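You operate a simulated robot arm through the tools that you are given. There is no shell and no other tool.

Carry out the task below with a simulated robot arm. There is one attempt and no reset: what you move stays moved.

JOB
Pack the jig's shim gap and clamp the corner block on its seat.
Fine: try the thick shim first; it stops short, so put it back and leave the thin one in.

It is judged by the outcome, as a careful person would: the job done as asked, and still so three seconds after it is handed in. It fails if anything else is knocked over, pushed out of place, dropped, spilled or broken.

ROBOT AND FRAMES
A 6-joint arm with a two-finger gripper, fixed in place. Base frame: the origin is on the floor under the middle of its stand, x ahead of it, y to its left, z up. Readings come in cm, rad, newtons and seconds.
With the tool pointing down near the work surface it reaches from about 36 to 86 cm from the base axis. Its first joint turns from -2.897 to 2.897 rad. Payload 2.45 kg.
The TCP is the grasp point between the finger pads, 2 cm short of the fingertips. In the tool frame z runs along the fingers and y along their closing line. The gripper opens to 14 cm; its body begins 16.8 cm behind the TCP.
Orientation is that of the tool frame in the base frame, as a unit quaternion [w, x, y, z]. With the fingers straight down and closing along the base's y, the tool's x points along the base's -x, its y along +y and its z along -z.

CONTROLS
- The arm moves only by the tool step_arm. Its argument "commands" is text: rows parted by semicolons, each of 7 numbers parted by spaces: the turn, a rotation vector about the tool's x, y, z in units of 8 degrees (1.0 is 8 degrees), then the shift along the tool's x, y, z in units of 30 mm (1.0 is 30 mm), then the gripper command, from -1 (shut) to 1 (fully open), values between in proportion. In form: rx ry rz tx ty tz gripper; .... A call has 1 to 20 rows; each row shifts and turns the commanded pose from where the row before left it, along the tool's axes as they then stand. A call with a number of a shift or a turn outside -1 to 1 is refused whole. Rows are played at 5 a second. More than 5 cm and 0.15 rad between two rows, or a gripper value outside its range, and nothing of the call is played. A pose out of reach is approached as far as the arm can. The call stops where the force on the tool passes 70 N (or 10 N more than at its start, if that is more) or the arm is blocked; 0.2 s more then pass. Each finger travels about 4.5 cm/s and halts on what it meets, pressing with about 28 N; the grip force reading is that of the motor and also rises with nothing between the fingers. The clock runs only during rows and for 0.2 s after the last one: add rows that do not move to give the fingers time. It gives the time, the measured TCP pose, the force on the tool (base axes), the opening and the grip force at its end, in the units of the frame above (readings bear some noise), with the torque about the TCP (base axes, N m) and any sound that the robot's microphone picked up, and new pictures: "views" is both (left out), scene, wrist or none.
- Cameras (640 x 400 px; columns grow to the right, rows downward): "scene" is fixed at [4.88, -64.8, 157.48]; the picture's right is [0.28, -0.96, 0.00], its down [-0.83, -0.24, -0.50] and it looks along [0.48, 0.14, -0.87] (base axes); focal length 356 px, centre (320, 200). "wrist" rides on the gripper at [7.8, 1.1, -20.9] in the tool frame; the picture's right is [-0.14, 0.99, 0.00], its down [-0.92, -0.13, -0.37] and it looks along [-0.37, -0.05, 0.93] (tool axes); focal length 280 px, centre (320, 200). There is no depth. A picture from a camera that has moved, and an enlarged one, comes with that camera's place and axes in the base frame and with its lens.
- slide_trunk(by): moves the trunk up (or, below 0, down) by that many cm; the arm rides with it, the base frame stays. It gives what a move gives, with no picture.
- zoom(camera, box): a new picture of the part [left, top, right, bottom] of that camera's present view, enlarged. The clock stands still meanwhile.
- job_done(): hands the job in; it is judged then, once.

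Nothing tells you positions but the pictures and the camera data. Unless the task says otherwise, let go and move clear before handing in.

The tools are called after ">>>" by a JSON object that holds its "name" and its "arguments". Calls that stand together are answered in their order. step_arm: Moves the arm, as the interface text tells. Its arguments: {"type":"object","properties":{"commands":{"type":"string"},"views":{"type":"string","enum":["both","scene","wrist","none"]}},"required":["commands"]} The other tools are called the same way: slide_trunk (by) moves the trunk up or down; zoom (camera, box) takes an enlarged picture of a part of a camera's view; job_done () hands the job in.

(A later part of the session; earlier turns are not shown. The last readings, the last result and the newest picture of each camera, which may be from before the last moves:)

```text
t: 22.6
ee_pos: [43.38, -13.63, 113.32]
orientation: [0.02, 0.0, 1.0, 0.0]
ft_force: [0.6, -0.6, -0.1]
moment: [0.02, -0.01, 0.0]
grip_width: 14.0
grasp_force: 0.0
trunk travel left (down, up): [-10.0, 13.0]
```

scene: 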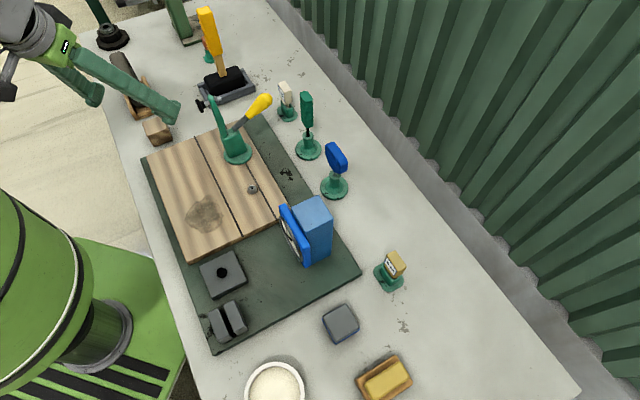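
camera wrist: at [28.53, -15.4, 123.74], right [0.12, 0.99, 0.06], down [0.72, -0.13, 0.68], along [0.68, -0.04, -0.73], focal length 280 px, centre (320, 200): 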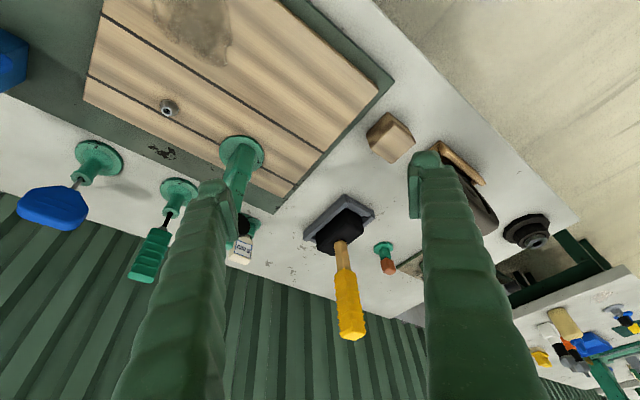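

The arm is high and nearly vertical. Next I yaw and travel to above the 10 mm shim.

>>> {"name": "step_arm", "arguments": {"commands": "0 0.286 0 0 0 0 1; 0 0 -0.9375 0 0 0 1; 0 0 -0.9375 0 0 0 1; 0 0 -0.9375 0 0 0 1; 0 0 -0.9375 0 0 0 1; 0 0 -0.9375 0 0 0 1; 0 0 -0.9375 0 0 0 1; 0 0 0 0 0 0 1", "views": "none"}}

>>> {"name": "step_arm", "arguments": {"commands": "0 0 0 0.94 -0.68 0 0.2; 0 0 0 0.94 -0.68 0 0.2; 0 0 0 0.94 -0.68 0 0.2; 0 0 0 0.94 -0.68 0 0.2; 0 0 0 0.94 -0.68 0 0.2; 0 0 0 0.94 -0.68 0 0.2; 0 0 0 0.94 -0.68 0 0.2; 0 0 0 0.94 -0.68 0 0.2; 0 0 0 0.94 -0.68 0 0.2; 0 0 0 0.94 -0.68 0 0.2; 0 0 0 0.94 -0.68 0 0.2; 0 0 0 0.94 -0.68 0 0.2; 0 0 0 0.94 -0.68 0 0.2; 0 0 0 0.94 -0.68 0 0.2; 0 0 0 0.94 -0.68 0 0.2; 0 0 0 0.94 -0.68 0 0.2; 0 0 0 0.94 -0.68 0 0.2; 0 0 0 0 0 0 0.2"}}

```text
t: 24.4
ee_pos: [43.27, -13.59, 113.28]
orientation: [0.002, -0.384, 0.923, 0.001]
ft_force: [0.2, -0.7, 0.5]
moment: [0.01, 0.0, -0.01]
grip_width: 14.0
grasp_force: 0.0
trunk travel left (down, up): [-10.0, 13.0]
```

```text
t: 28.2
ee_pos: [34.03, -71.76, 113.38]
orientation: [0.001, -0.383, 0.924, 0.0]
ft_force: [-0.2, 0.4, -0.6]
moment: [-0.01, -0.06, 0.0]
grip_width: 8.4
grasp_force: 0.1
trunk travel left (down, up): [-10.0, 13.0]
camera wrist: at [27.76, -76.56, 134.2], right [-0.6, 0.8, 0.0], down [0.74, 0.56, 0.37], along [0.3, 0.22, -0.93], focal length 280 px, centre (320, 200)
```

scene: 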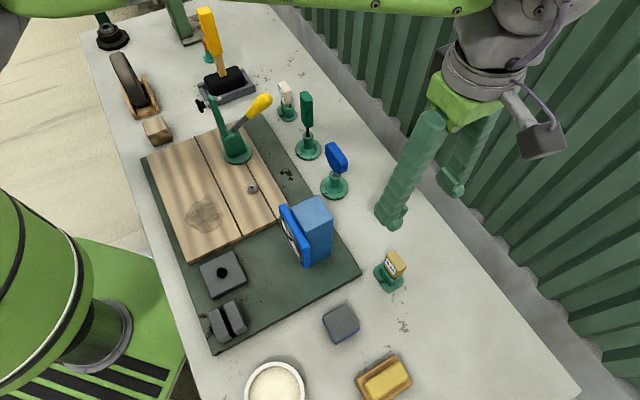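
wrist: 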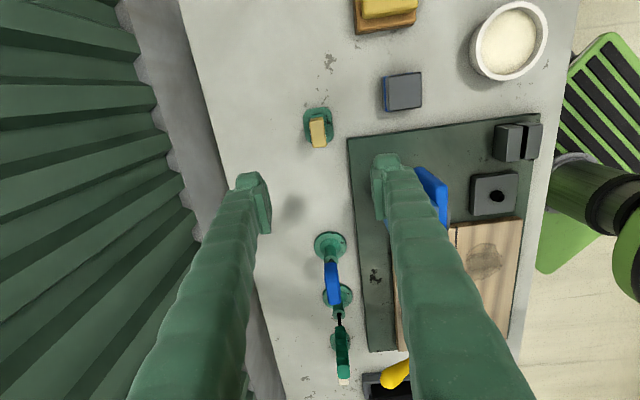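

The 10 mm shim shows just below centre between the fingers. I'll zoom in to locate its handle precisely.

>>> {"name": "zoom", "arguments": {"camera": "wrist", "box": [290, 95, 354, 159]}}

>>> {"name": "zoom", "arguments": {"camera": "wrist", "box": [470, 90, 560, 230]}}

>>> {"name": "zoom", "arguments": {"camera": "scene", "box": [360, 230, 430, 300]}}

```text
6.25 times, centred on (322, 127) of wrist
camera zoom: at [27.76, -76.56, 134.2], right [-0.6, 0.8, 0.0], down [0.74, 0.56, 0.37], along [0.3, 0.22, -0.93], focal length 1752 px, centre (308, 656)
```

zoom: 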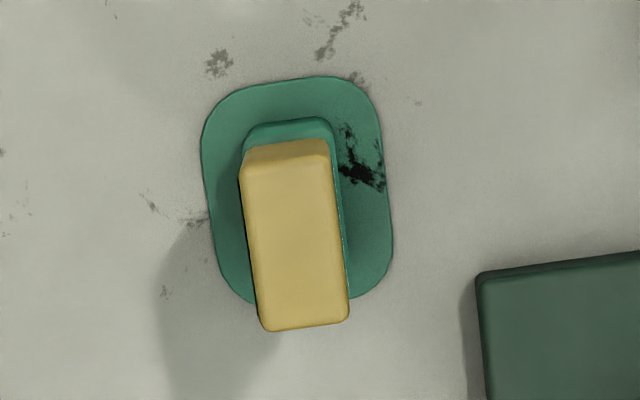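

```text
2.86 times, centred on (515, 160) of wrist
camera zoom: at [27.76, -76.56, 134.2], right [-0.6, 0.8, 0.0], down [0.74, 0.56, 0.37], along [0.3, 0.22, -0.93], focal length 801 px, centre (-237, 314)
```

zoom: 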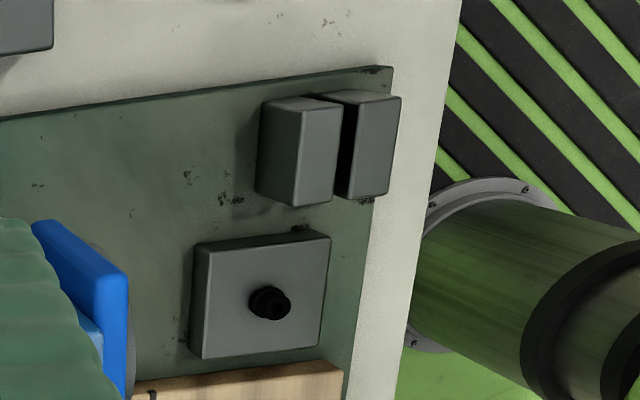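

```text
5.71 times, centred on (395, 265) of scene
camera zoom: at [4.88, -64.8, 157.48], right [0.28, -0.96, 0.0], down [-0.83, -0.24, -0.5], along [0.48, 0.14, -0.87], focal length 2033 px, centre (-109, -171)
```

zoom: 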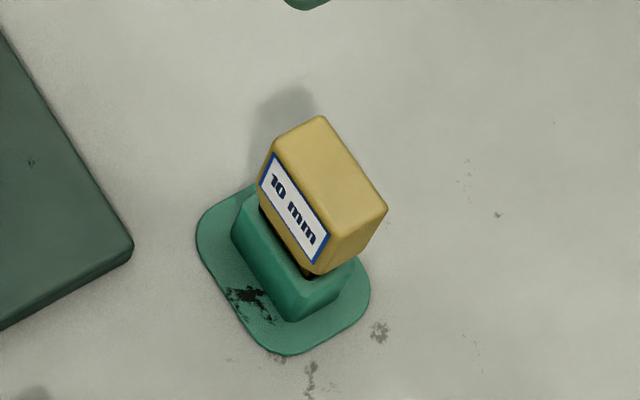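

The thick shim's handle top is near (33.5, −72.7, 88.5), about 4.2 × 2.2 cm and already aligned with the slot. I'll centre over it and come partway down.

>>> {"name": "step_arm", "arguments": {"commands": "0 0 0 0.333 -0.085 0.5 -0.14; 0 0 0 0 0 0.95 -0.14; 0 0 0 0 0 0.95 -0.14; 0 0 0 0 0 0.95 -0.14; 0 0 0 0 0 0.95 -0.14; 0 0 0 0 0 0 -0.14", "views": "wrist"}}

```text
t: 29.6
ee_pos: [33.47, -72.73, 100.29]
orientation: [0.0, -0.383, 0.924, 0.0]
ft_force: [0.5, 0.0, 0.3]
moment: [-0.03, -0.02, 0.0]
grip_width: 5.99
grasp_force: 0.0
trunk travel left (down, up): [-10.0, 13.0]
camera wrist: at [27.11, -77.49, 121.18], right [-0.6, 0.8, 0.0], down [0.74, 0.56, 0.37], along [0.3, 0.22, -0.93], focal length 280 px, centre (320, 200)
```

wrist: 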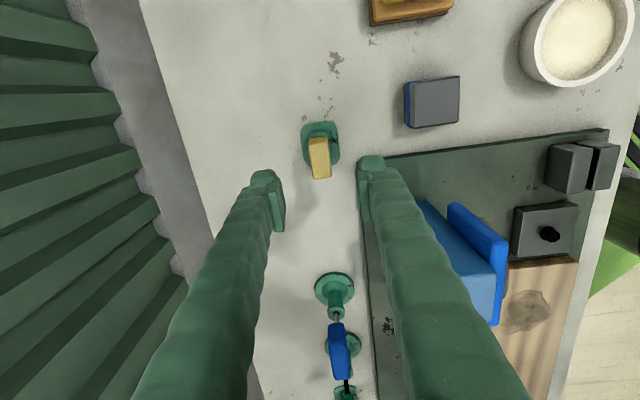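

>>> {"name": "zoom", "arguments": {"camera": "wrist", "box": [280, 110, 360, 190]}}

>>> {"name": "zoom", "arguments": {"camera": "wrist", "box": [500, 120, 630, 270]}}

```text
5.00 times, centred on (320, 150) of wrist
camera zoom: at [27.11, -77.49, 121.18], right [-0.6, 0.8, 0.0], down [0.74, 0.56, 0.37], along [0.3, 0.22, -0.93], focal length 1402 px, centre (320, 450)
```

zoom: 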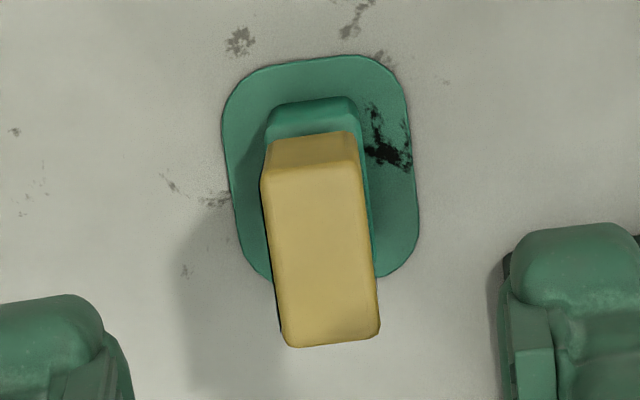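

```text
2.67 times, centred on (565, 195) of wrist
camera zoom: at [27.11, -77.49, 121.18], right [-0.6, 0.8, 0.0], down [0.74, 0.56, 0.37], along [0.3, 0.22, -0.93], focal length 748 px, centre (-333, 213)
```

zoom: 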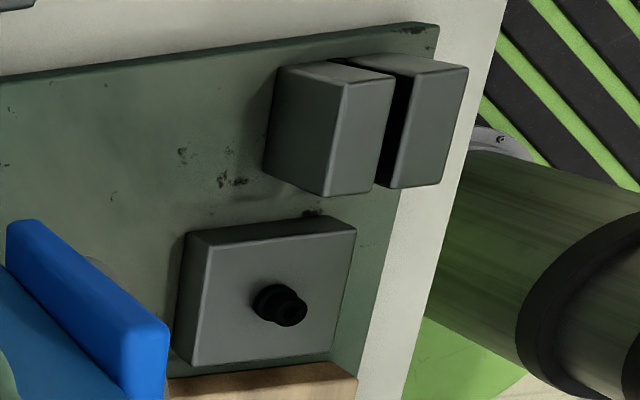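

The handle spans about z 84.1–88.5 and is square to the fingers. I'll descend to z≈86.8 and grip it.

>>> {"name": "step_arm", "arguments": {"commands": "0 0 0 -0.06 0 0.9 -0.14; 0 0 0 0 0 0.9 -0.14; 0 0 0 0 0 0.9 -0.14; 0 0 0 0 0 0.9 -0.14; 0 0 0 0 0 0.85 -0.14; 0 0 0 0 0 0 -0.14", "views": "both"}}

```text
t: 31.0
ee_pos: [33.67, -72.6, 87.23]
orientation: [0.0, -0.383, 0.924, 0.0]
ft_force: [-0.4, -1.5, -1.0]
moment: [0.04, 0.01, -0.04]
grip_width: 6.04
grasp_force: 0.2
trunk travel left (down, up): [-10.0, 13.0]
camera wrist: at [27.29, -77.49, 108.02], right [-0.6, 0.8, 0.0], down [0.74, 0.56, 0.37], along [0.3, 0.22, -0.93], focal length 280 px, centre (320, 200)
```

scene: 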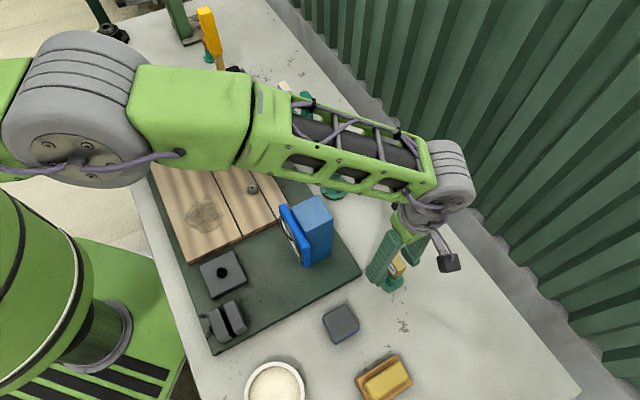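
wrist: 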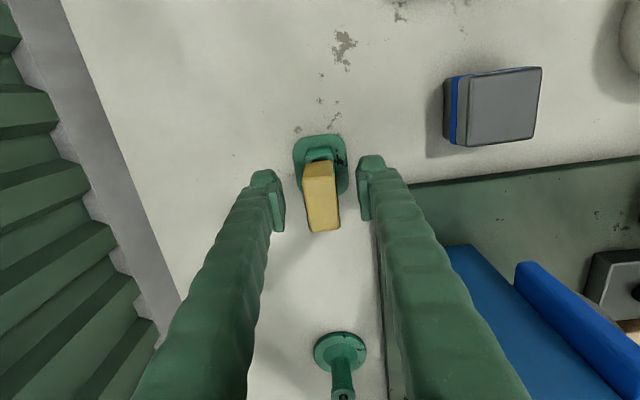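

The handle sits squarely between the fingers. Closing now.

>>> {"name": "step_arm", "arguments": {"commands": "0 0 0 0 0 0 -1; 0 0 0 0 0 0 -1; 0 0 0 0 0 0 -1; 0 0 0 0 0 0 -1; 0 0 0 0 0 0 -1", "views": "wrist"}}

```text
t: 32.2
ee_pos: [33.58, -72.62, 87.11]
orientation: [0.001, -0.382, 0.924, 0.0]
ft_force: [-0.9, 0.2, 0.4]
moment: [-0.01, -0.01, 0.02]
grip_width: 2.17
grasp_force: 27.7
trunk travel left (down, up): [-10.0, 13.0]
camera wrist: at [27.29, -77.47, 108.02], right [-0.6, 0.8, 0.0], down [0.74, 0.56, 0.37], along [0.3, 0.22, -0.93], focal length 280 px, centre (320, 200)
```

wrist: 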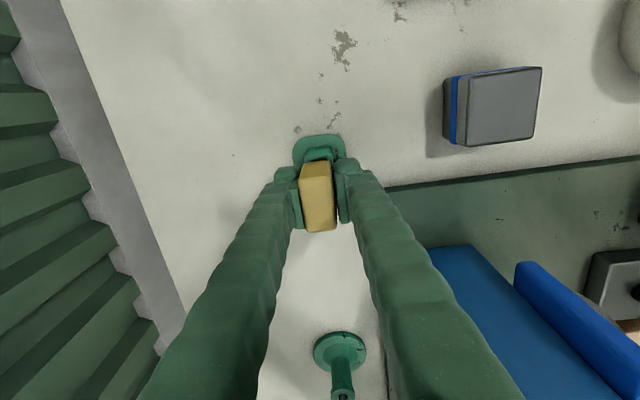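

Gripped at 2.17 cm, and I've noted this pose for putting it back. Lifting gently straight up.

>>> {"name": "step_arm", "arguments": {"commands": "0 0 0 0 0 -0.3 -1; 0 0 0 0 0 -0.3 -1; 0 0 0 0 0 -0.5 -1; 0 0 0 0 0 -0.7 -1; 0 0 0 0 0 -0.9 -1; 0 0 0 0 0 -0.9 -1; 0 0 0 0 0 -0.9 -1; 0 0 0 0 0 0 -1", "views": "both"}}

```text
t: 34.0
ee_pos: [33.38, -72.76, 100.36]
orientation: [0.001, -0.383, 0.924, -0.001]
ft_force: [0.2, 0.6, -0.4]
moment: [-0.01, -0.01, -0.02]
grip_width: 2.16
grasp_force: 28.5
trunk travel left (down, up): [-10.0, 13.0]
camera wrist: at [27.15, -77.5, 121.3], right [-0.6, 0.8, 0.0], down [0.74, 0.56, 0.37], along [0.3, 0.22, -0.93], focal length 280 px, centre (320, 200)
```

scene: 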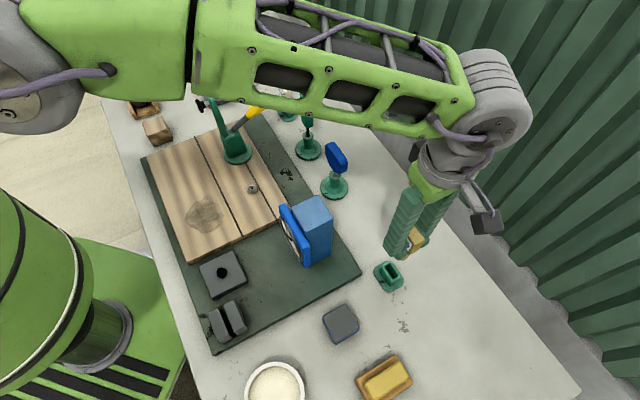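
wrist: 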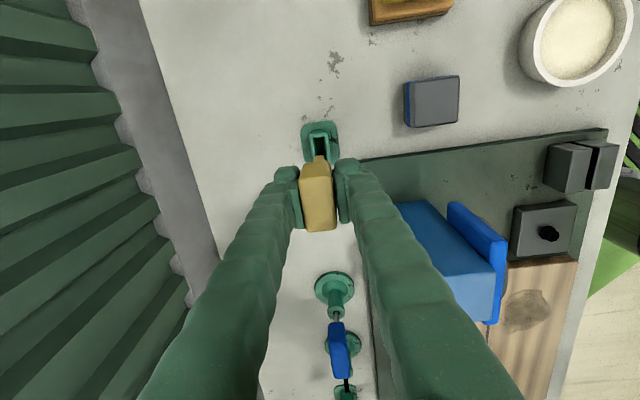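

>>> {"name": "zoom", "arguments": {"camera": "wrist", "box": [280, 110, 360, 240]}}

>>> {"name": "zoom", "arguments": {"camera": "scene", "box": [360, 180, 450, 300]}}

>>> {"name": "zoom", "arguments": {"camera": "wrist", "box": [530, 110, 630, 260]}}

```text
3.08 times, centred on (320, 175) of wrist
camera zoom: at [27.15, -77.5, 121.3], right [-0.6, 0.8, 0.0], down [0.74, 0.56, 0.37], along [0.3, 0.22, -0.93], focal length 863 px, centre (320, 277)
```

zoom: 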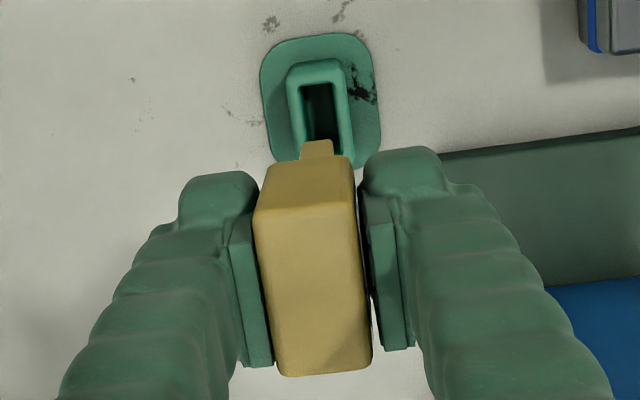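

```text
3.33 times, centred on (405, 240) of scene
camera zoom: at [4.88, -64.8, 157.48], right [0.28, -0.96, 0.0], down [-0.83, -0.24, -0.5], along [0.48, 0.14, -0.87], focal length 1186 px, centre (37, 67)
```

zoom: 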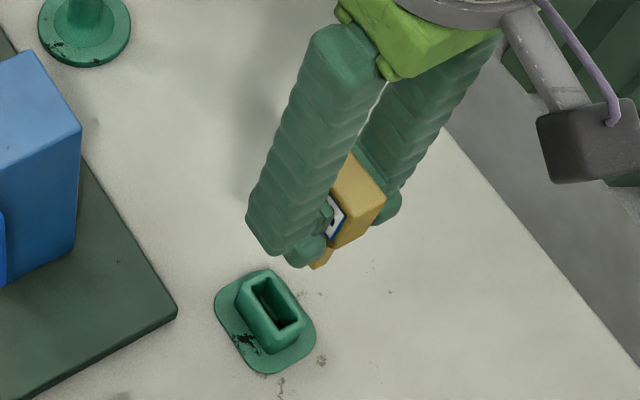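

```text
2.67 times, centred on (580, 185) of wrist
camera zoom: at [27.15, -77.5, 121.3], right [-0.6, 0.8, 0.0], down [0.74, 0.56, 0.37], along [0.3, 0.22, -0.93], focal length 748 px, centre (-373, 240)
```

zoom: 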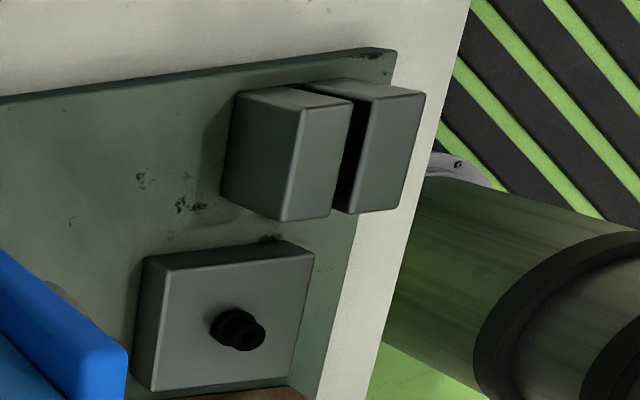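

The shim lifted cleanly; its blade is narrower than the handle. I'll carry it high over to the slot, whose centre I estimate near (13.8, −43.5) with jaw tops at about z 86.

>>> {"name": "step_arm", "arguments": {"commands": "0 0 0 -0.189 0.958 0 -1; 0 0 0 -0.189 0.958 0 -1; 0 0 0 -0.189 0.958 0 -1; 0 0 0 -0.189 0.958 0 -1; 0 0 0 -0.189 0.958 0 -1; 0 0 0 -0.189 0.958 0 -1; 0 0 0 -0.189 0.958 0 -1; 0 0 0 -0.189 0.958 0 -1; 0 0 0 -0.189 0.958 0 -1; 0 0 0 -0.189 0.958 0 -1; 0 0 0 -0.189 0.958 0 -1; 0 0 0 -0.189 0.958 0 -1; 0 0 0 0 0 0 -1"}}

```text
t: 36.8
ee_pos: [14.01, -43.49, 100.44]
orientation: [0.002, -0.383, 0.924, 0.0]
ft_force: [0.3, -0.8, -0.9]
moment: [0.04, -0.02, 0.0]
grip_width: 2.17
grasp_force: 28.1
trunk travel left (down, up): [-10.0, 13.0]
camera wrist: at [7.63, -48.3, 121.31], right [-0.6, 0.8, 0.0], down [0.74, 0.56, 0.37], along [0.3, 0.22, -0.93], focal length 280 px, centre (320, 200)
```

scene: 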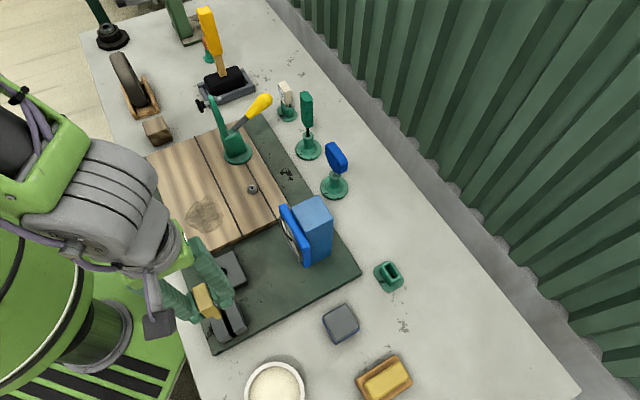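
wrist: 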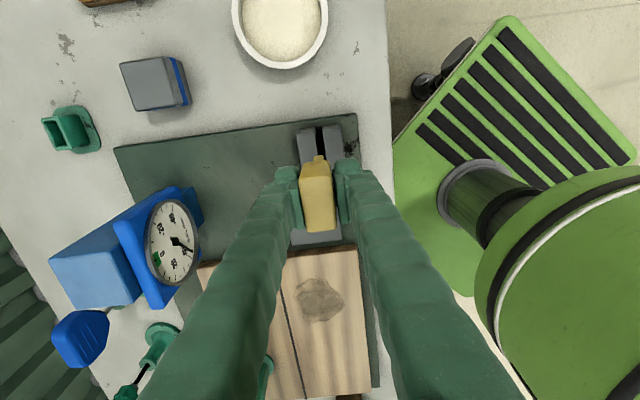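

>>> {"name": "zoom", "arguments": {"camera": "wrist", "box": [280, 110, 360, 170]}}

>>> {"name": "zoom", "arguments": {"camera": "scene", "box": [160, 260, 280, 350]}}

>>> {"name": "zoom", "arguments": {"camera": "wrist", "box": [120, 180, 220, 310]}}

```text
6.67 times, centred on (320, 140) of wrist
camera zoom: at [7.63, -48.3, 121.31], right [-0.6, 0.8, 0.0], down [0.74, 0.56, 0.37], along [0.3, 0.22, -0.93], focal length 1869 px, centre (320, 600)
```

zoom: 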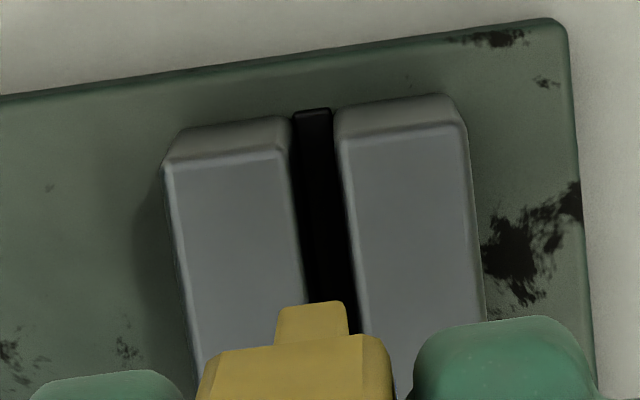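

```text
4.44 times, centred on (220, 305) of scene
camera zoom: at [4.88, -64.8, 157.48], right [0.28, -0.96, 0.0], down [-0.83, -0.24, -0.5], along [0.48, 0.14, -0.87], focal length 1581 px, centre (764, -267)
```

zoom: 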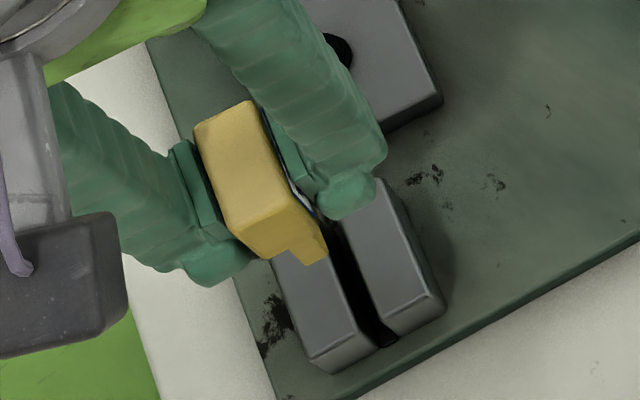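

```text
3.08 times, centred on (170, 245) of wrist
camera zoom: at [7.63, -48.3, 121.31], right [-0.6, 0.8, 0.0], down [0.74, 0.56, 0.37], along [0.3, 0.22, -0.93], focal length 863 px, centre (782, 62)
```

zoom: 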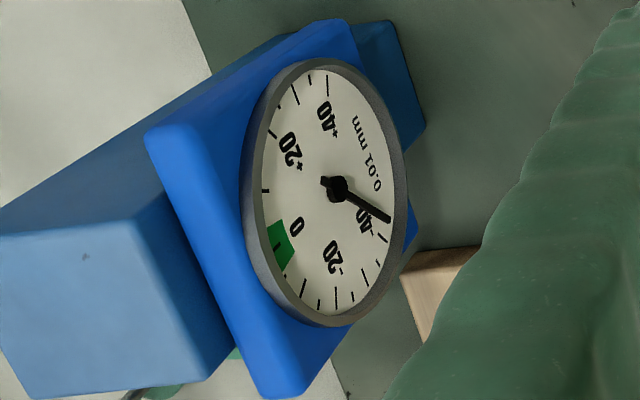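

The gap is roughly 8–9 mm wide, and the blade is about 2 mm off its centreline. I'll shift across and lower it until it is just above the jaws.

>>> {"name": "step_arm", "arguments": {"commands": "0 0 0 0 0.067 0.5 -1; 0 0 0 0 0 0.5 -1; 0 0 0 0 0 0.5 -1; 0 0 0 0 0 0.3 -1; 0 0 0 0 0 0 -1"}}

```text
t: 38.0
ee_pos: [14.07, -43.41, 95.09]
orientation: [0.001, -0.382, 0.924, -0.001]
ft_force: [0.7, 0.7, -0.4]
moment: [0.0, -0.01, -0.02]
grip_width: 2.18
grasp_force: 28.3
trunk travel left (down, up): [-10.0, 13.0]
camera wrist: at [7.69, -48.2, 115.82], right [-0.6, 0.8, 0.0], down [0.74, 0.56, 0.37], along [0.3, 0.22, -0.93], focal length 280 px, centre (320, 200)
```

scene: 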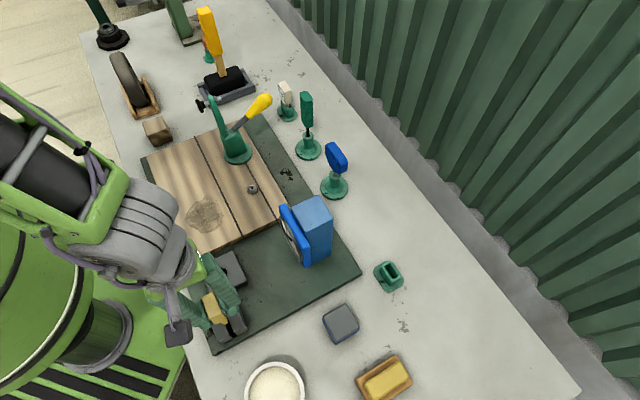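
wrist: 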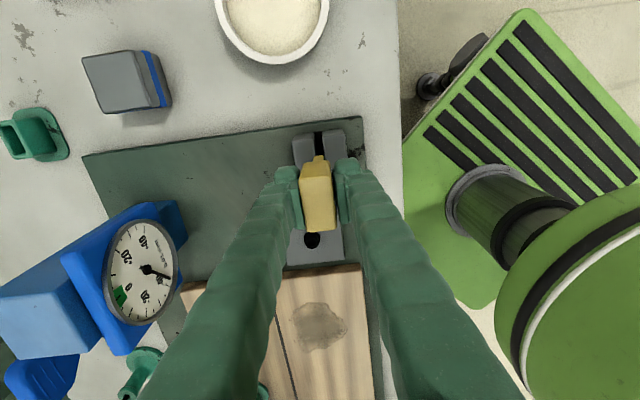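

>>> {"name": "zoom", "arguments": {"camera": "wrist", "box": [280, 115, 360, 175]}}

>>> {"name": "zoom", "arguments": {"camera": "scene", "box": [180, 270, 260, 350]}}

```text
6.67 times, centred on (320, 145) of wrist
camera zoom: at [7.69, -48.2, 115.82], right [-0.6, 0.8, 0.0], down [0.74, 0.56, 0.37], along [0.3, 0.22, -0.93], focal length 1869 px, centre (320, 567)
```

zoom: 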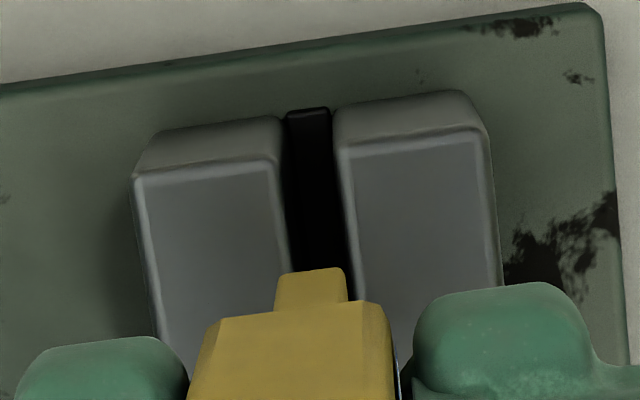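

```text
5.00 times, centred on (220, 310) of scene
camera zoom: at [4.88, -64.8, 157.48], right [0.28, -0.96, 0.0], down [-0.83, -0.24, -0.5], along [0.48, 0.14, -0.87], focal length 1779 px, centre (820, -350)
```

zoom: 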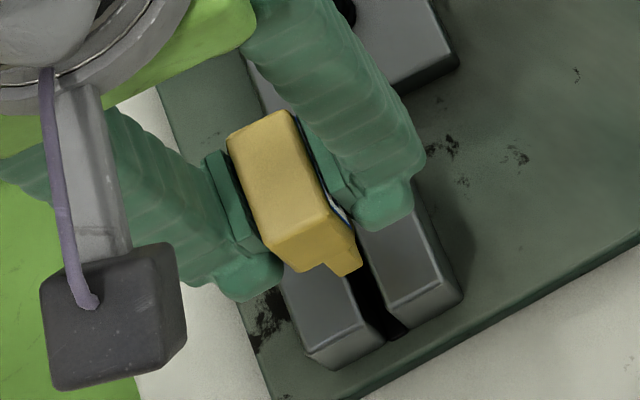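

The blade is almost on the gap line. I'll nudge 1.4 mm across and lower in small steps until I feel contact.

>>> {"name": "step_arm", "arguments": {"commands": "0 0 0 0 0.047 0.15 -1; 0 0 0 0 0 0.1 -1; 0 0 0 0 0 0.1 -1; 0 0 0 0 0 0 -1", "views": "none"}}

>>> {"name": "step_arm", "arguments": {"commands": "0 0 0 0 0 0.07 -1; 0 0 0 0 0 0.07 -1; 0 0 0 0 0 0 -1", "views": "none"}}

```text
t: 39.0
ee_pos: [13.87, -43.39, 94.0]
orientation: [0.001, -0.383, 0.924, 0.0]
ft_force: [0.0, 0.2, -0.3]
moment: [0.03, -0.03, -0.01]
grip_width: 2.17
grasp_force: 28.5
trunk travel left (down, up): [-10.0, 13.0]
```

```text
t: 39.8
ee_pos: [13.9, -43.19, 93.58]
orientation: [0.001, -0.383, 0.924, 0.0]
ft_force: [-0.4, 0.5, -1.6]
moment: [-0.01, 0.0, 0.03]
grip_width: 2.16
grasp_force: 28.1
trunk travel left (down, up): [-10.0, 13.0]
```

>>> {"name": "step_arm", "arguments": {"commands": "0 0 0 0 0 0.07 -1; 0 0 0 0 0 0.07 -1; 0 0 0 0 0 0 -1", "views": "none"}}

>>> {"name": "step_arm", "arguments": {"commands": "0 0 0 0 0 0.07 -1; 0 0 0 0 0 0.07 -1; 0 0 0 0 0 0 -1", "views": "both"}}

```text
t: 40.6
ee_pos: [13.97, -43.19, 92.99]
orientation: [0.002, -0.383, 0.924, -0.001]
ft_force: [0.4, 0.5, -1.2]
moment: [0.0, -0.02, -0.01]
grip_width: 2.17
grasp_force: 28.6
trunk travel left (down, up): [-10.0, 13.0]
```

```text
t: 41.4
ee_pos: [13.86, -43.36, 92.73]
orientation: [0.002, -0.383, 0.924, 0.0]
ft_force: [-0.8, -0.5, -0.2]
moment: [0.04, 0.0, -0.03]
grip_width: 2.18
grasp_force: 28.1
trunk travel left (down, up): [-10.0, 13.0]
camera wrist: at [7.55, -48.09, 113.61], right [-0.6, 0.8, 0.0], down [0.74, 0.56, 0.37], along [0.3, 0.22, -0.93], focal length 280 px, centre (320, 200)
```

scene: 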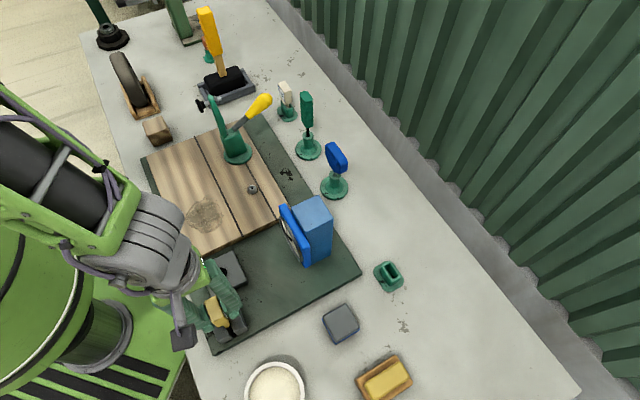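
wrist: 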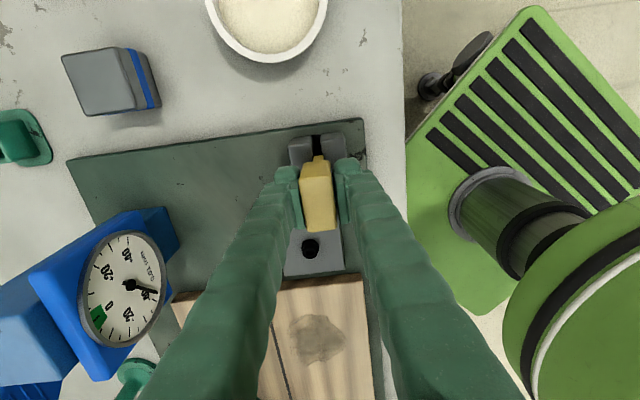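

>>> {"name": "zoom", "arguments": {"camera": "wrist", "box": [280, 115, 360, 175]}}

>>> {"name": "zoom", "arguments": {"camera": "scene", "box": [190, 280, 260, 350]}}

```text
6.67 times, centred on (320, 145) of wrist
camera zoom: at [7.55, -48.09, 113.61], right [-0.6, 0.8, 0.0], down [0.74, 0.56, 0.37], along [0.3, 0.22, -0.93], focal length 1869 px, centre (320, 567)
```

zoom: 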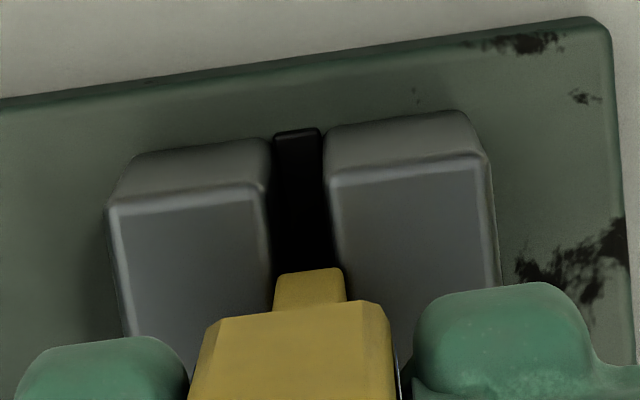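

```text
5.71 times, centred on (225, 315) of scene
camera zoom: at [4.88, -64.8, 157.48], right [0.28, -0.96, 0.0], down [-0.83, -0.24, -0.5], along [0.48, 0.14, -0.87], focal length 2033 px, centre (863, -457)
```

zoom: 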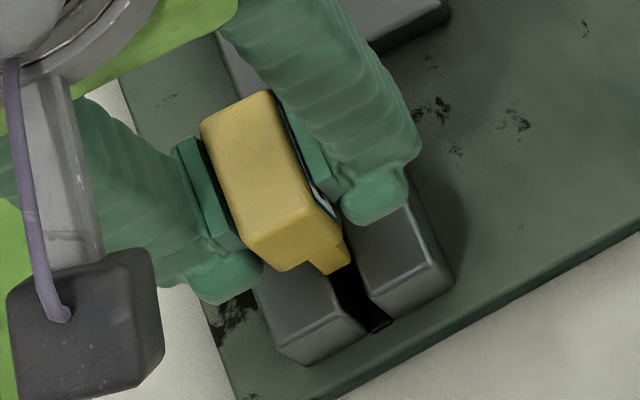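

The blade tip is right at the mouth of the gap with no contact yet. I'll keep lowering in 2 mm steps.

>>> {"name": "step_arm", "arguments": {"commands": "0 0 0 0 -0.02 0.07 -1; 0 0 0 0 0 0.07 -1; 0 0 0 0 0 0 -1", "views": "none"}}

>>> {"name": "step_arm", "arguments": {"commands": "0 0 0 0 0 0.07 -1; 0 0 0 0 0 0.07 -1; 0 0 0 0 0 0 -1", "views": "none"}}

>>> {"name": "step_arm", "arguments": {"commands": "0 0 0 0 0 0.07 -1; 0 0 0 0 0 0.07 -1; 0 0 0 0 0 0 -1", "views": "wrist"}}

```text
t: 42.2
ee_pos: [13.87, -43.52, 92.37]
orientation: [0.001, -0.383, 0.924, -0.002]
ft_force: [1.0, 0.8, 23.7]
moment: [-0.01, 0.04, 0.02]
grip_width: 2.19
grasp_force: 27.8
trunk travel left (down, up): [-10.0, 13.0]
```

```text
t: 43.0
ee_pos: [13.97, -43.35, 92.01]
orientation: [0.0, -0.382, 0.924, -0.001]
ft_force: [-2.4, -1.8, 23.3]
moment: [-0.07, 0.13, -0.01]
grip_width: 2.17
grasp_force: 27.9
trunk travel left (down, up): [-10.0, 13.0]
```

```text
t: 43.8
ee_pos: [13.98, -43.31, 91.49]
orientation: [0.0, -0.382, 0.924, -0.001]
ft_force: [1.6, 1.6, 22.7]
moment: [0.06, -0.04, -0.01]
grip_width: 2.17
grasp_force: 27.9
trunk travel left (down, up): [-10.0, 13.0]
camera wrist: at [7.57, -48.08, 112.36], right [-0.6, 0.8, 0.0], down [0.74, 0.56, 0.37], along [0.3, 0.22, -0.93], focal length 280 px, centre (320, 200)
```

wrist: 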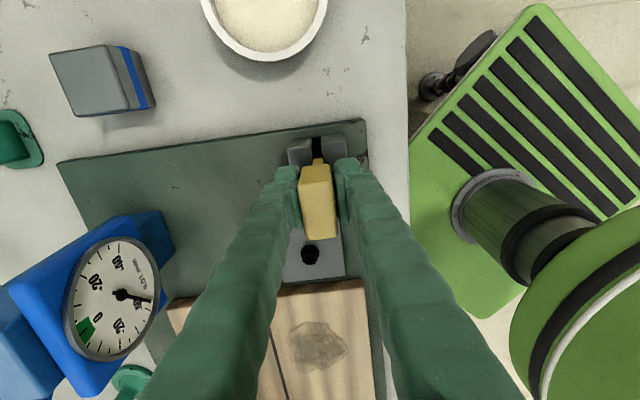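

Contact came at once with a steady ~23 N: the thick shim rests on the jaw tops and slid up about 1 cm in the grip. It stops short as foretold; I'll check the picture, then lift it off.

>>> {"name": "zoom", "arguments": {"camera": "wrist", "box": [280, 115, 360, 175]}}

>>> {"name": "zoom", "arguments": {"camera": "scene", "box": [190, 280, 260, 350]}}

>>> {"name": "zoom", "arguments": {"camera": "wrist", "box": [50, 210, 180, 380]}}

```text
6.67 times, centred on (320, 145) of wrist
camera zoom: at [7.57, -48.08, 112.36], right [-0.6, 0.8, 0.0], down [0.74, 0.56, 0.37], along [0.3, 0.22, -0.93], focal length 1869 px, centre (320, 567)
```

zoom: 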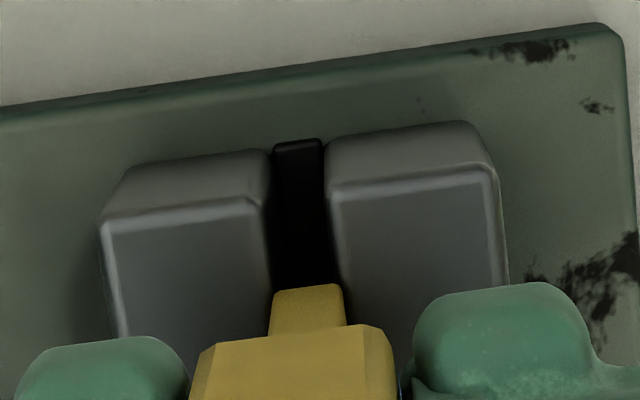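

```text
5.71 times, centred on (225, 315) of scene
camera zoom: at [4.88, -64.8, 157.48], right [0.28, -0.96, 0.0], down [-0.83, -0.24, -0.5], along [0.48, 0.14, -0.87], focal length 2033 px, centre (863, -457)
```

zoom: 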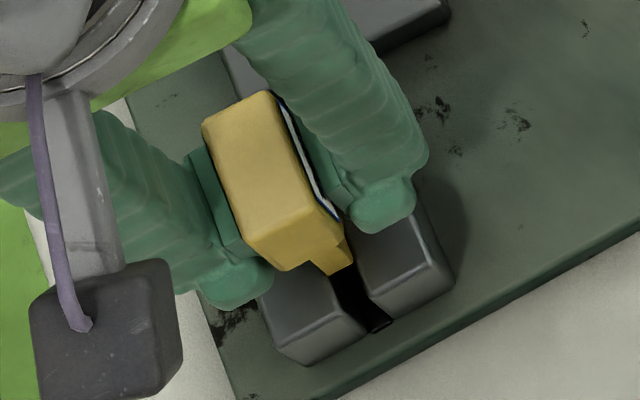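

```text
2.35 times, centred on (115, 295) of wrist
camera zoom: at [7.57, -48.08, 112.36], right [-0.6, 0.8, 0.0], down [0.74, 0.56, 0.37], along [0.3, 0.22, -0.93], focal length 660 px, centre (802, -24)
```

zoom: 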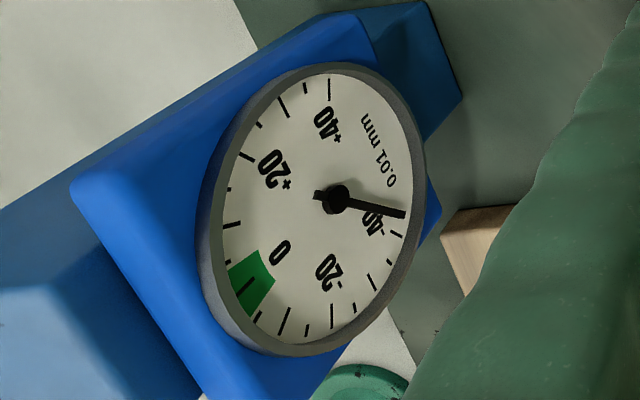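

The 10 mm blade sits on top of the ~8.5 mm gap; it won't go in. Lifting it off and carrying it back toward its stand.

>>> {"name": "step_arm", "arguments": {"commands": "0 0 0 0 0 -0.2 -1; 0 0 0 0 0 -0.4 -1; 0 0 0 0 0 -0.8 -1; 0 0 0 0 0 -0.9 -1; 0 0 0 0 0 -0.9 -1; 0 0 0 0 0 0 -1", "views": "none"}}

>>> {"name": "step_arm", "arguments": {"commands": "0 0 0 0.189 -0.958 0 -1; 0 0 0 0.189 -0.958 0 -1; 0 0 0 0.189 -0.958 0 -1; 0 0 0 0.189 -0.958 0 -1; 0 0 0 0.189 -0.958 0 -1; 0 0 0 0.189 -0.958 0 -1; 0 0 0 0.189 -0.958 0 -1; 0 0 0 0.189 -0.958 0 -1; 0 0 0 0.189 -0.958 0 -1; 0 0 0 0.189 -0.958 0 -1; 0 0 0 0.189 -0.958 0 -1; 0 0 0 0.189 -0.958 0 -1; 0 0 0 0 0 0 -1"}}

```text
t: 45.2
ee_pos: [13.95, -43.28, 101.11]
orientation: [0.001, -0.383, 0.924, -0.001]
ft_force: [-0.6, 0.2, -1.9]
moment: [-0.05, 0.02, 0.02]
grip_width: 2.16
grasp_force: 27.4
trunk travel left (down, up): [-10.0, 13.0]
```

```text
t: 48.0
ee_pos: [33.32, -72.7, 101.24]
orientation: [0.001, -0.383, 0.924, 0.0]
ft_force: [-0.1, 0.2, -1.3]
moment: [0.03, -0.01, 0.0]
grip_width: 2.17
grasp_force: 28.0
trunk travel left (down, up): [-10.0, 13.0]
camera wrist: at [26.97, -77.39, 122.02], right [-0.6, 0.8, 0.0], down [0.74, 0.56, 0.37], along [0.3, 0.22, -0.93], focal length 280 px, centre (320, 200)
```

scene: 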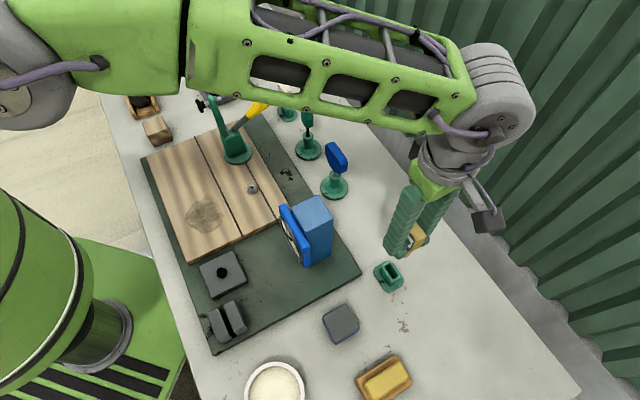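
wrist: 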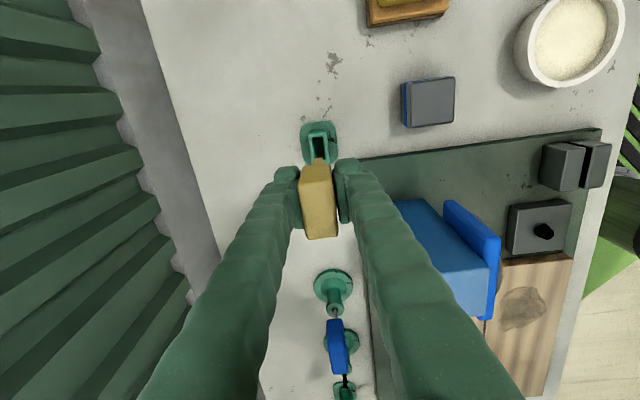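

>>> {"name": "zoom", "arguments": {"camera": "wrist", "box": [280, 110, 360, 170]}}

>>> {"name": "zoom", "arguments": {"camera": "scene", "box": [360, 190, 450, 300]}}

```text
6.67 times, centred on (320, 140) of wrist
camera zoom: at [26.97, -77.39, 122.02], right [-0.6, 0.8, 0.0], down [0.74, 0.56, 0.37], along [0.3, 0.22, -0.93], focal length 1869 px, centre (320, 600)
```

zoom: 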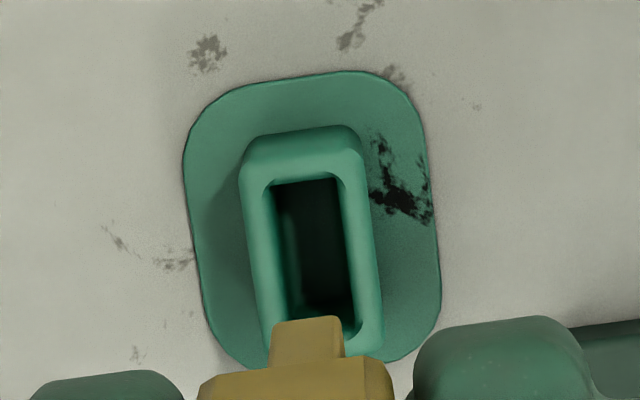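

```text
3.64 times, centred on (405, 245) of scene
camera zoom: at [4.88, -64.8, 157.48], right [0.28, -0.96, 0.0], down [-0.83, -0.24, -0.5], along [0.48, 0.14, -0.87], focal length 1294 px, centre (11, 36)
```

zoom: 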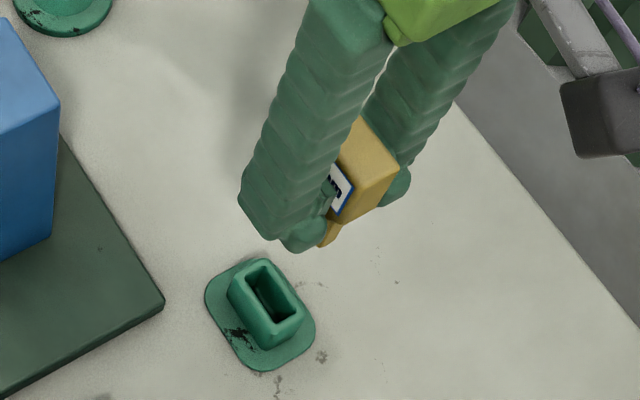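

The socket is centred close under the blade. I'll make small corrections and come down to just above the socket mouth.

>>> {"name": "step_arm", "arguments": {"commands": "0 0 0 -0.07 -0.037 0.6 -1; 0 0 0 0 0 0.9 -1; 0 0 0 0 0 0.9 -1; 0 0 0 0 0 0.7 -1; 0 0 0 0 0 0 -1", "views": "wrist"}}

>>> {"name": "zoom", "arguments": {"camera": "wrist", "box": [280, 120, 360, 180]}}

>>> {"name": "zoom", "arguments": {"camera": "scene", "box": [360, 230, 430, 300]}}

```text
t: 49.2
ee_pos: [33.64, -72.51, 91.77]
orientation: [0.001, -0.382, 0.924, -0.001]
ft_force: [0.3, 0.7, -0.9]
moment: [0.01, 0.02, 0.02]
grip_width: 2.16
grasp_force: 28.2
trunk travel left (down, up): [-10.0, 13.0]
camera wrist: at [27.29, -77.31, 112.57], right [-0.6, 0.8, 0.0], down [0.74, 0.56, 0.37], along [0.3, 0.22, -0.93], focal length 280 px, centre (320, 200)
```

wrist: 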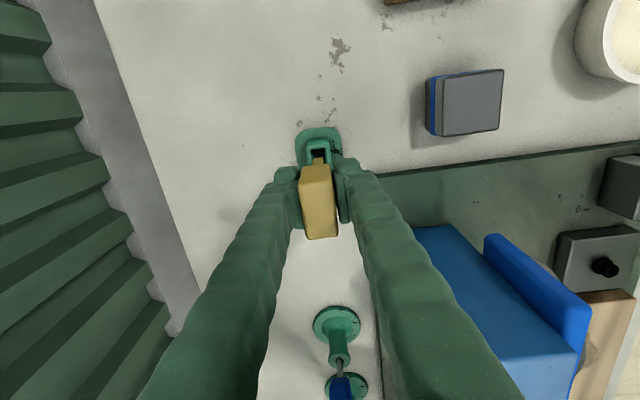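

```text
6.67 times, centred on (320, 150) of wrist
camera zoom: at [27.29, -77.31, 112.57], right [-0.6, 0.8, 0.0], down [0.74, 0.56, 0.37], along [0.3, 0.22, -0.93], focal length 1869 px, centre (320, 533)
```

zoom: 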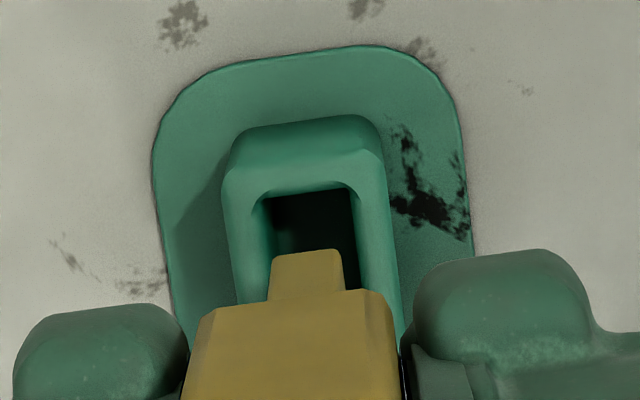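

```text
5.71 times, centred on (395, 265) of scene
camera zoom: at [4.88, -64.8, 157.48], right [0.28, -0.96, 0.0], down [-0.83, -0.24, -0.5], along [0.48, 0.14, -0.87], focal length 2033 px, centre (-109, -171)
```

zoom: 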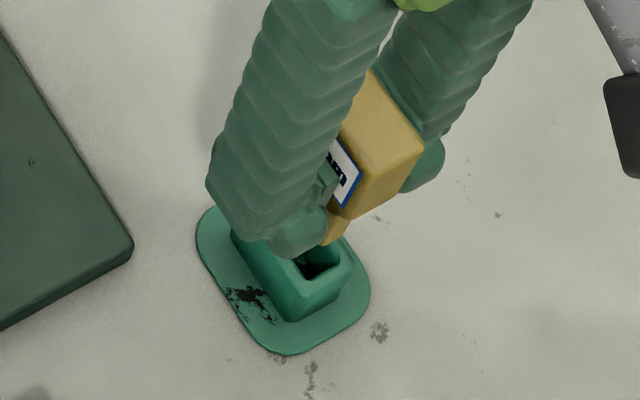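

Aligned within about 1 mm of the socket. Lowering it in.

>>> {"name": "step_arm", "arguments": {"commands": "0 0 0 0 0 0.3 -1; 0 0 0 0 0 0.3 -1; 0 0 0 0 0 0.3 -1; 0 0 0 0 0 0.3 -1; 0 0 0 0 0 0 -1", "views": "none"}}

>>> {"name": "step_arm", "arguments": {"commands": "0 0 0 0 0 0.1 -1; 0 0 0 0 0 0.1 -1; 0 0 0 0 0 0.1 -1; 0 0 0 0 0 0 -1", "views": "both"}}

```text
t: 50.4
ee_pos: [33.59, -72.48, 88.26]
orientation: [0.001, -0.383, 0.924, 0.0]
ft_force: [0.4, -0.1, -0.3]
moment: [0.01, 0.01, -0.02]
grip_width: 2.16
grasp_force: 28.1
trunk travel left (down, up): [-10.0, 13.0]
```

```text
t: 51.4
ee_pos: [33.63, -72.57, 87.35]
orientation: [0.001, -0.383, 0.924, 0.0]
ft_force: [1.0, -0.5, -1.6]
moment: [0.04, -0.02, -0.01]
grip_width: 2.18
grasp_force: 28.3
trunk travel left (down, up): [-10.0, 13.0]
camera wrist: at [27.33, -77.27, 108.19], right [-0.6, 0.8, 0.0], down [0.74, 0.56, 0.37], along [0.3, 0.22, -0.93], focal length 280 px, centre (320, 200)
```

scene: 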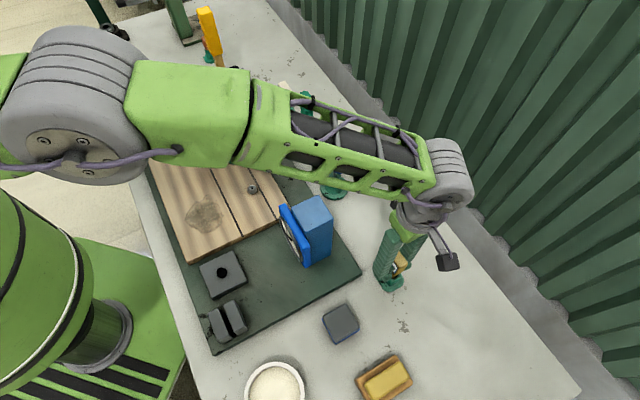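
wrist: 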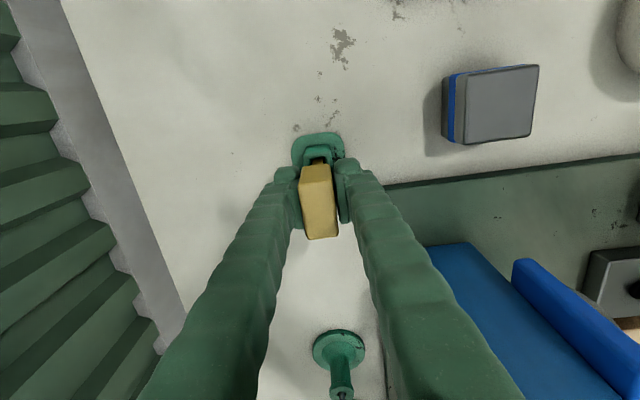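

No resistance so far; the blade is well into the socket. A little further until it seats.

>>> {"name": "step_arm", "arguments": {"commands": "0 0 0 0 0 0.1 -1; 0 0 0 0 0 0.1 -1; 0 0 0 0 0 0 -1", "views": "none"}}

>>> {"name": "step_arm", "arguments": {"commands": "0 0 0 0 0 0.07 -1; 0 0 0 0 0 0.07 -1; 0 0 0 0 0 0 -1", "views": "wrist"}}

```text
t: 52.2
ee_pos: [33.61, -72.58, 86.65]
orientation: [0.001, -0.383, 0.924, 0.0]
ft_force: [-0.4, 0.9, -1.0]
moment: [-0.01, 0.01, -0.02]
grip_width: 2.19
grasp_force: 28.1
trunk travel left (down, up): [-10.0, 13.0]
```

```text
t: 53.0
ee_pos: [33.8, -72.37, 86.21]
orientation: [0.002, -0.383, 0.924, 0.0]
ft_force: [-0.6, -0.1, -0.6]
moment: [0.04, -0.02, 0.03]
grip_width: 2.18
grasp_force: 28.1
trunk travel left (down, up): [-10.0, 13.0]
camera wrist: at [27.36, -77.29, 107.12], right [-0.6, 0.8, 0.0], down [0.74, 0.56, 0.37], along [0.3, 0.22, -0.93], focal length 280 px, centre (320, 200)
```

wrist: 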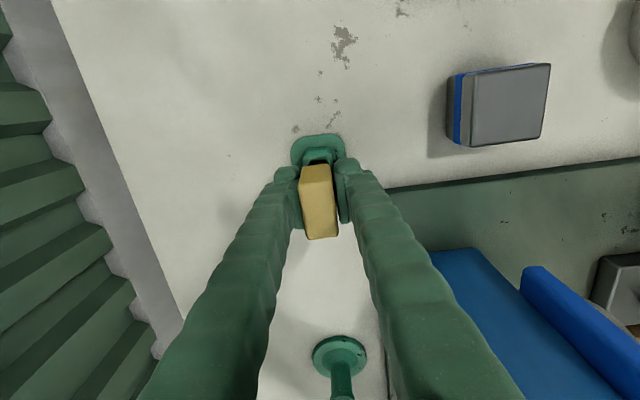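

>>> {"name": "zoom", "arguments": {"camera": "wrist", "box": [280, 120, 360, 180]}}

>>> {"name": "zoom", "arguments": {"camera": "scene", "box": [360, 230, 430, 300]}}

```text
6.67 times, centred on (320, 150) of wrist
camera zoom: at [27.36, -77.29, 107.12], right [-0.6, 0.8, 0.0], down [0.74, 0.56, 0.37], along [0.3, 0.22, -0.93], focal length 1869 px, centre (320, 533)
```

zoom: 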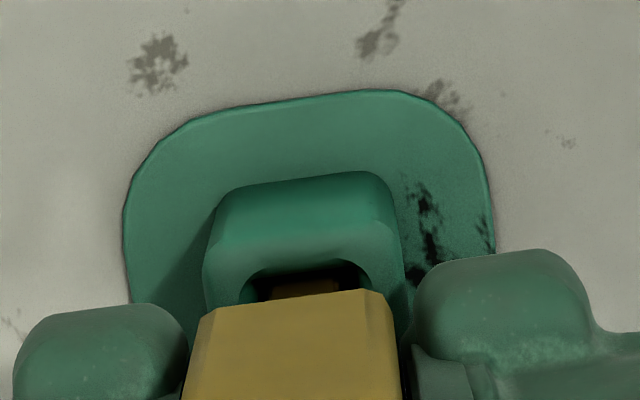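

```text
5.71 times, centred on (395, 265) of scene
camera zoom: at [4.88, -64.8, 157.48], right [0.28, -0.96, 0.0], down [-0.83, -0.24, -0.5], along [0.48, 0.14, -0.87], focal length 2033 px, centre (-109, -171)
```

zoom: 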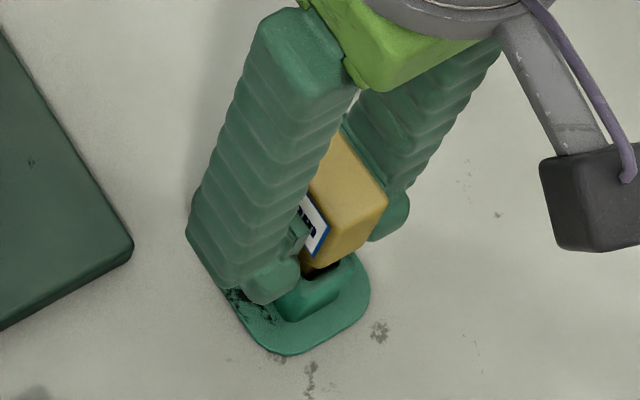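

It is within a few millimetres of its original height. A touch lower, then release.

>>> {"name": "step_arm", "arguments": {"commands": "0 0 0 0 0 0.07 -1; 0 0 0 0 0 0.05 -1; 0 0 0 0 0 0 -1", "views": "none"}}

```text
t: 53.8
ee_pos: [33.66, -72.54, 86.08]
orientation: [0.001, -0.383, 0.924, -0.001]
ft_force: [2.2, 2.2, 10.0]
moment: [0.22, -0.18, 0.02]
grip_width: 2.14
grasp_force: 27.7
trunk travel left (down, up): [-10.0, 13.0]
```

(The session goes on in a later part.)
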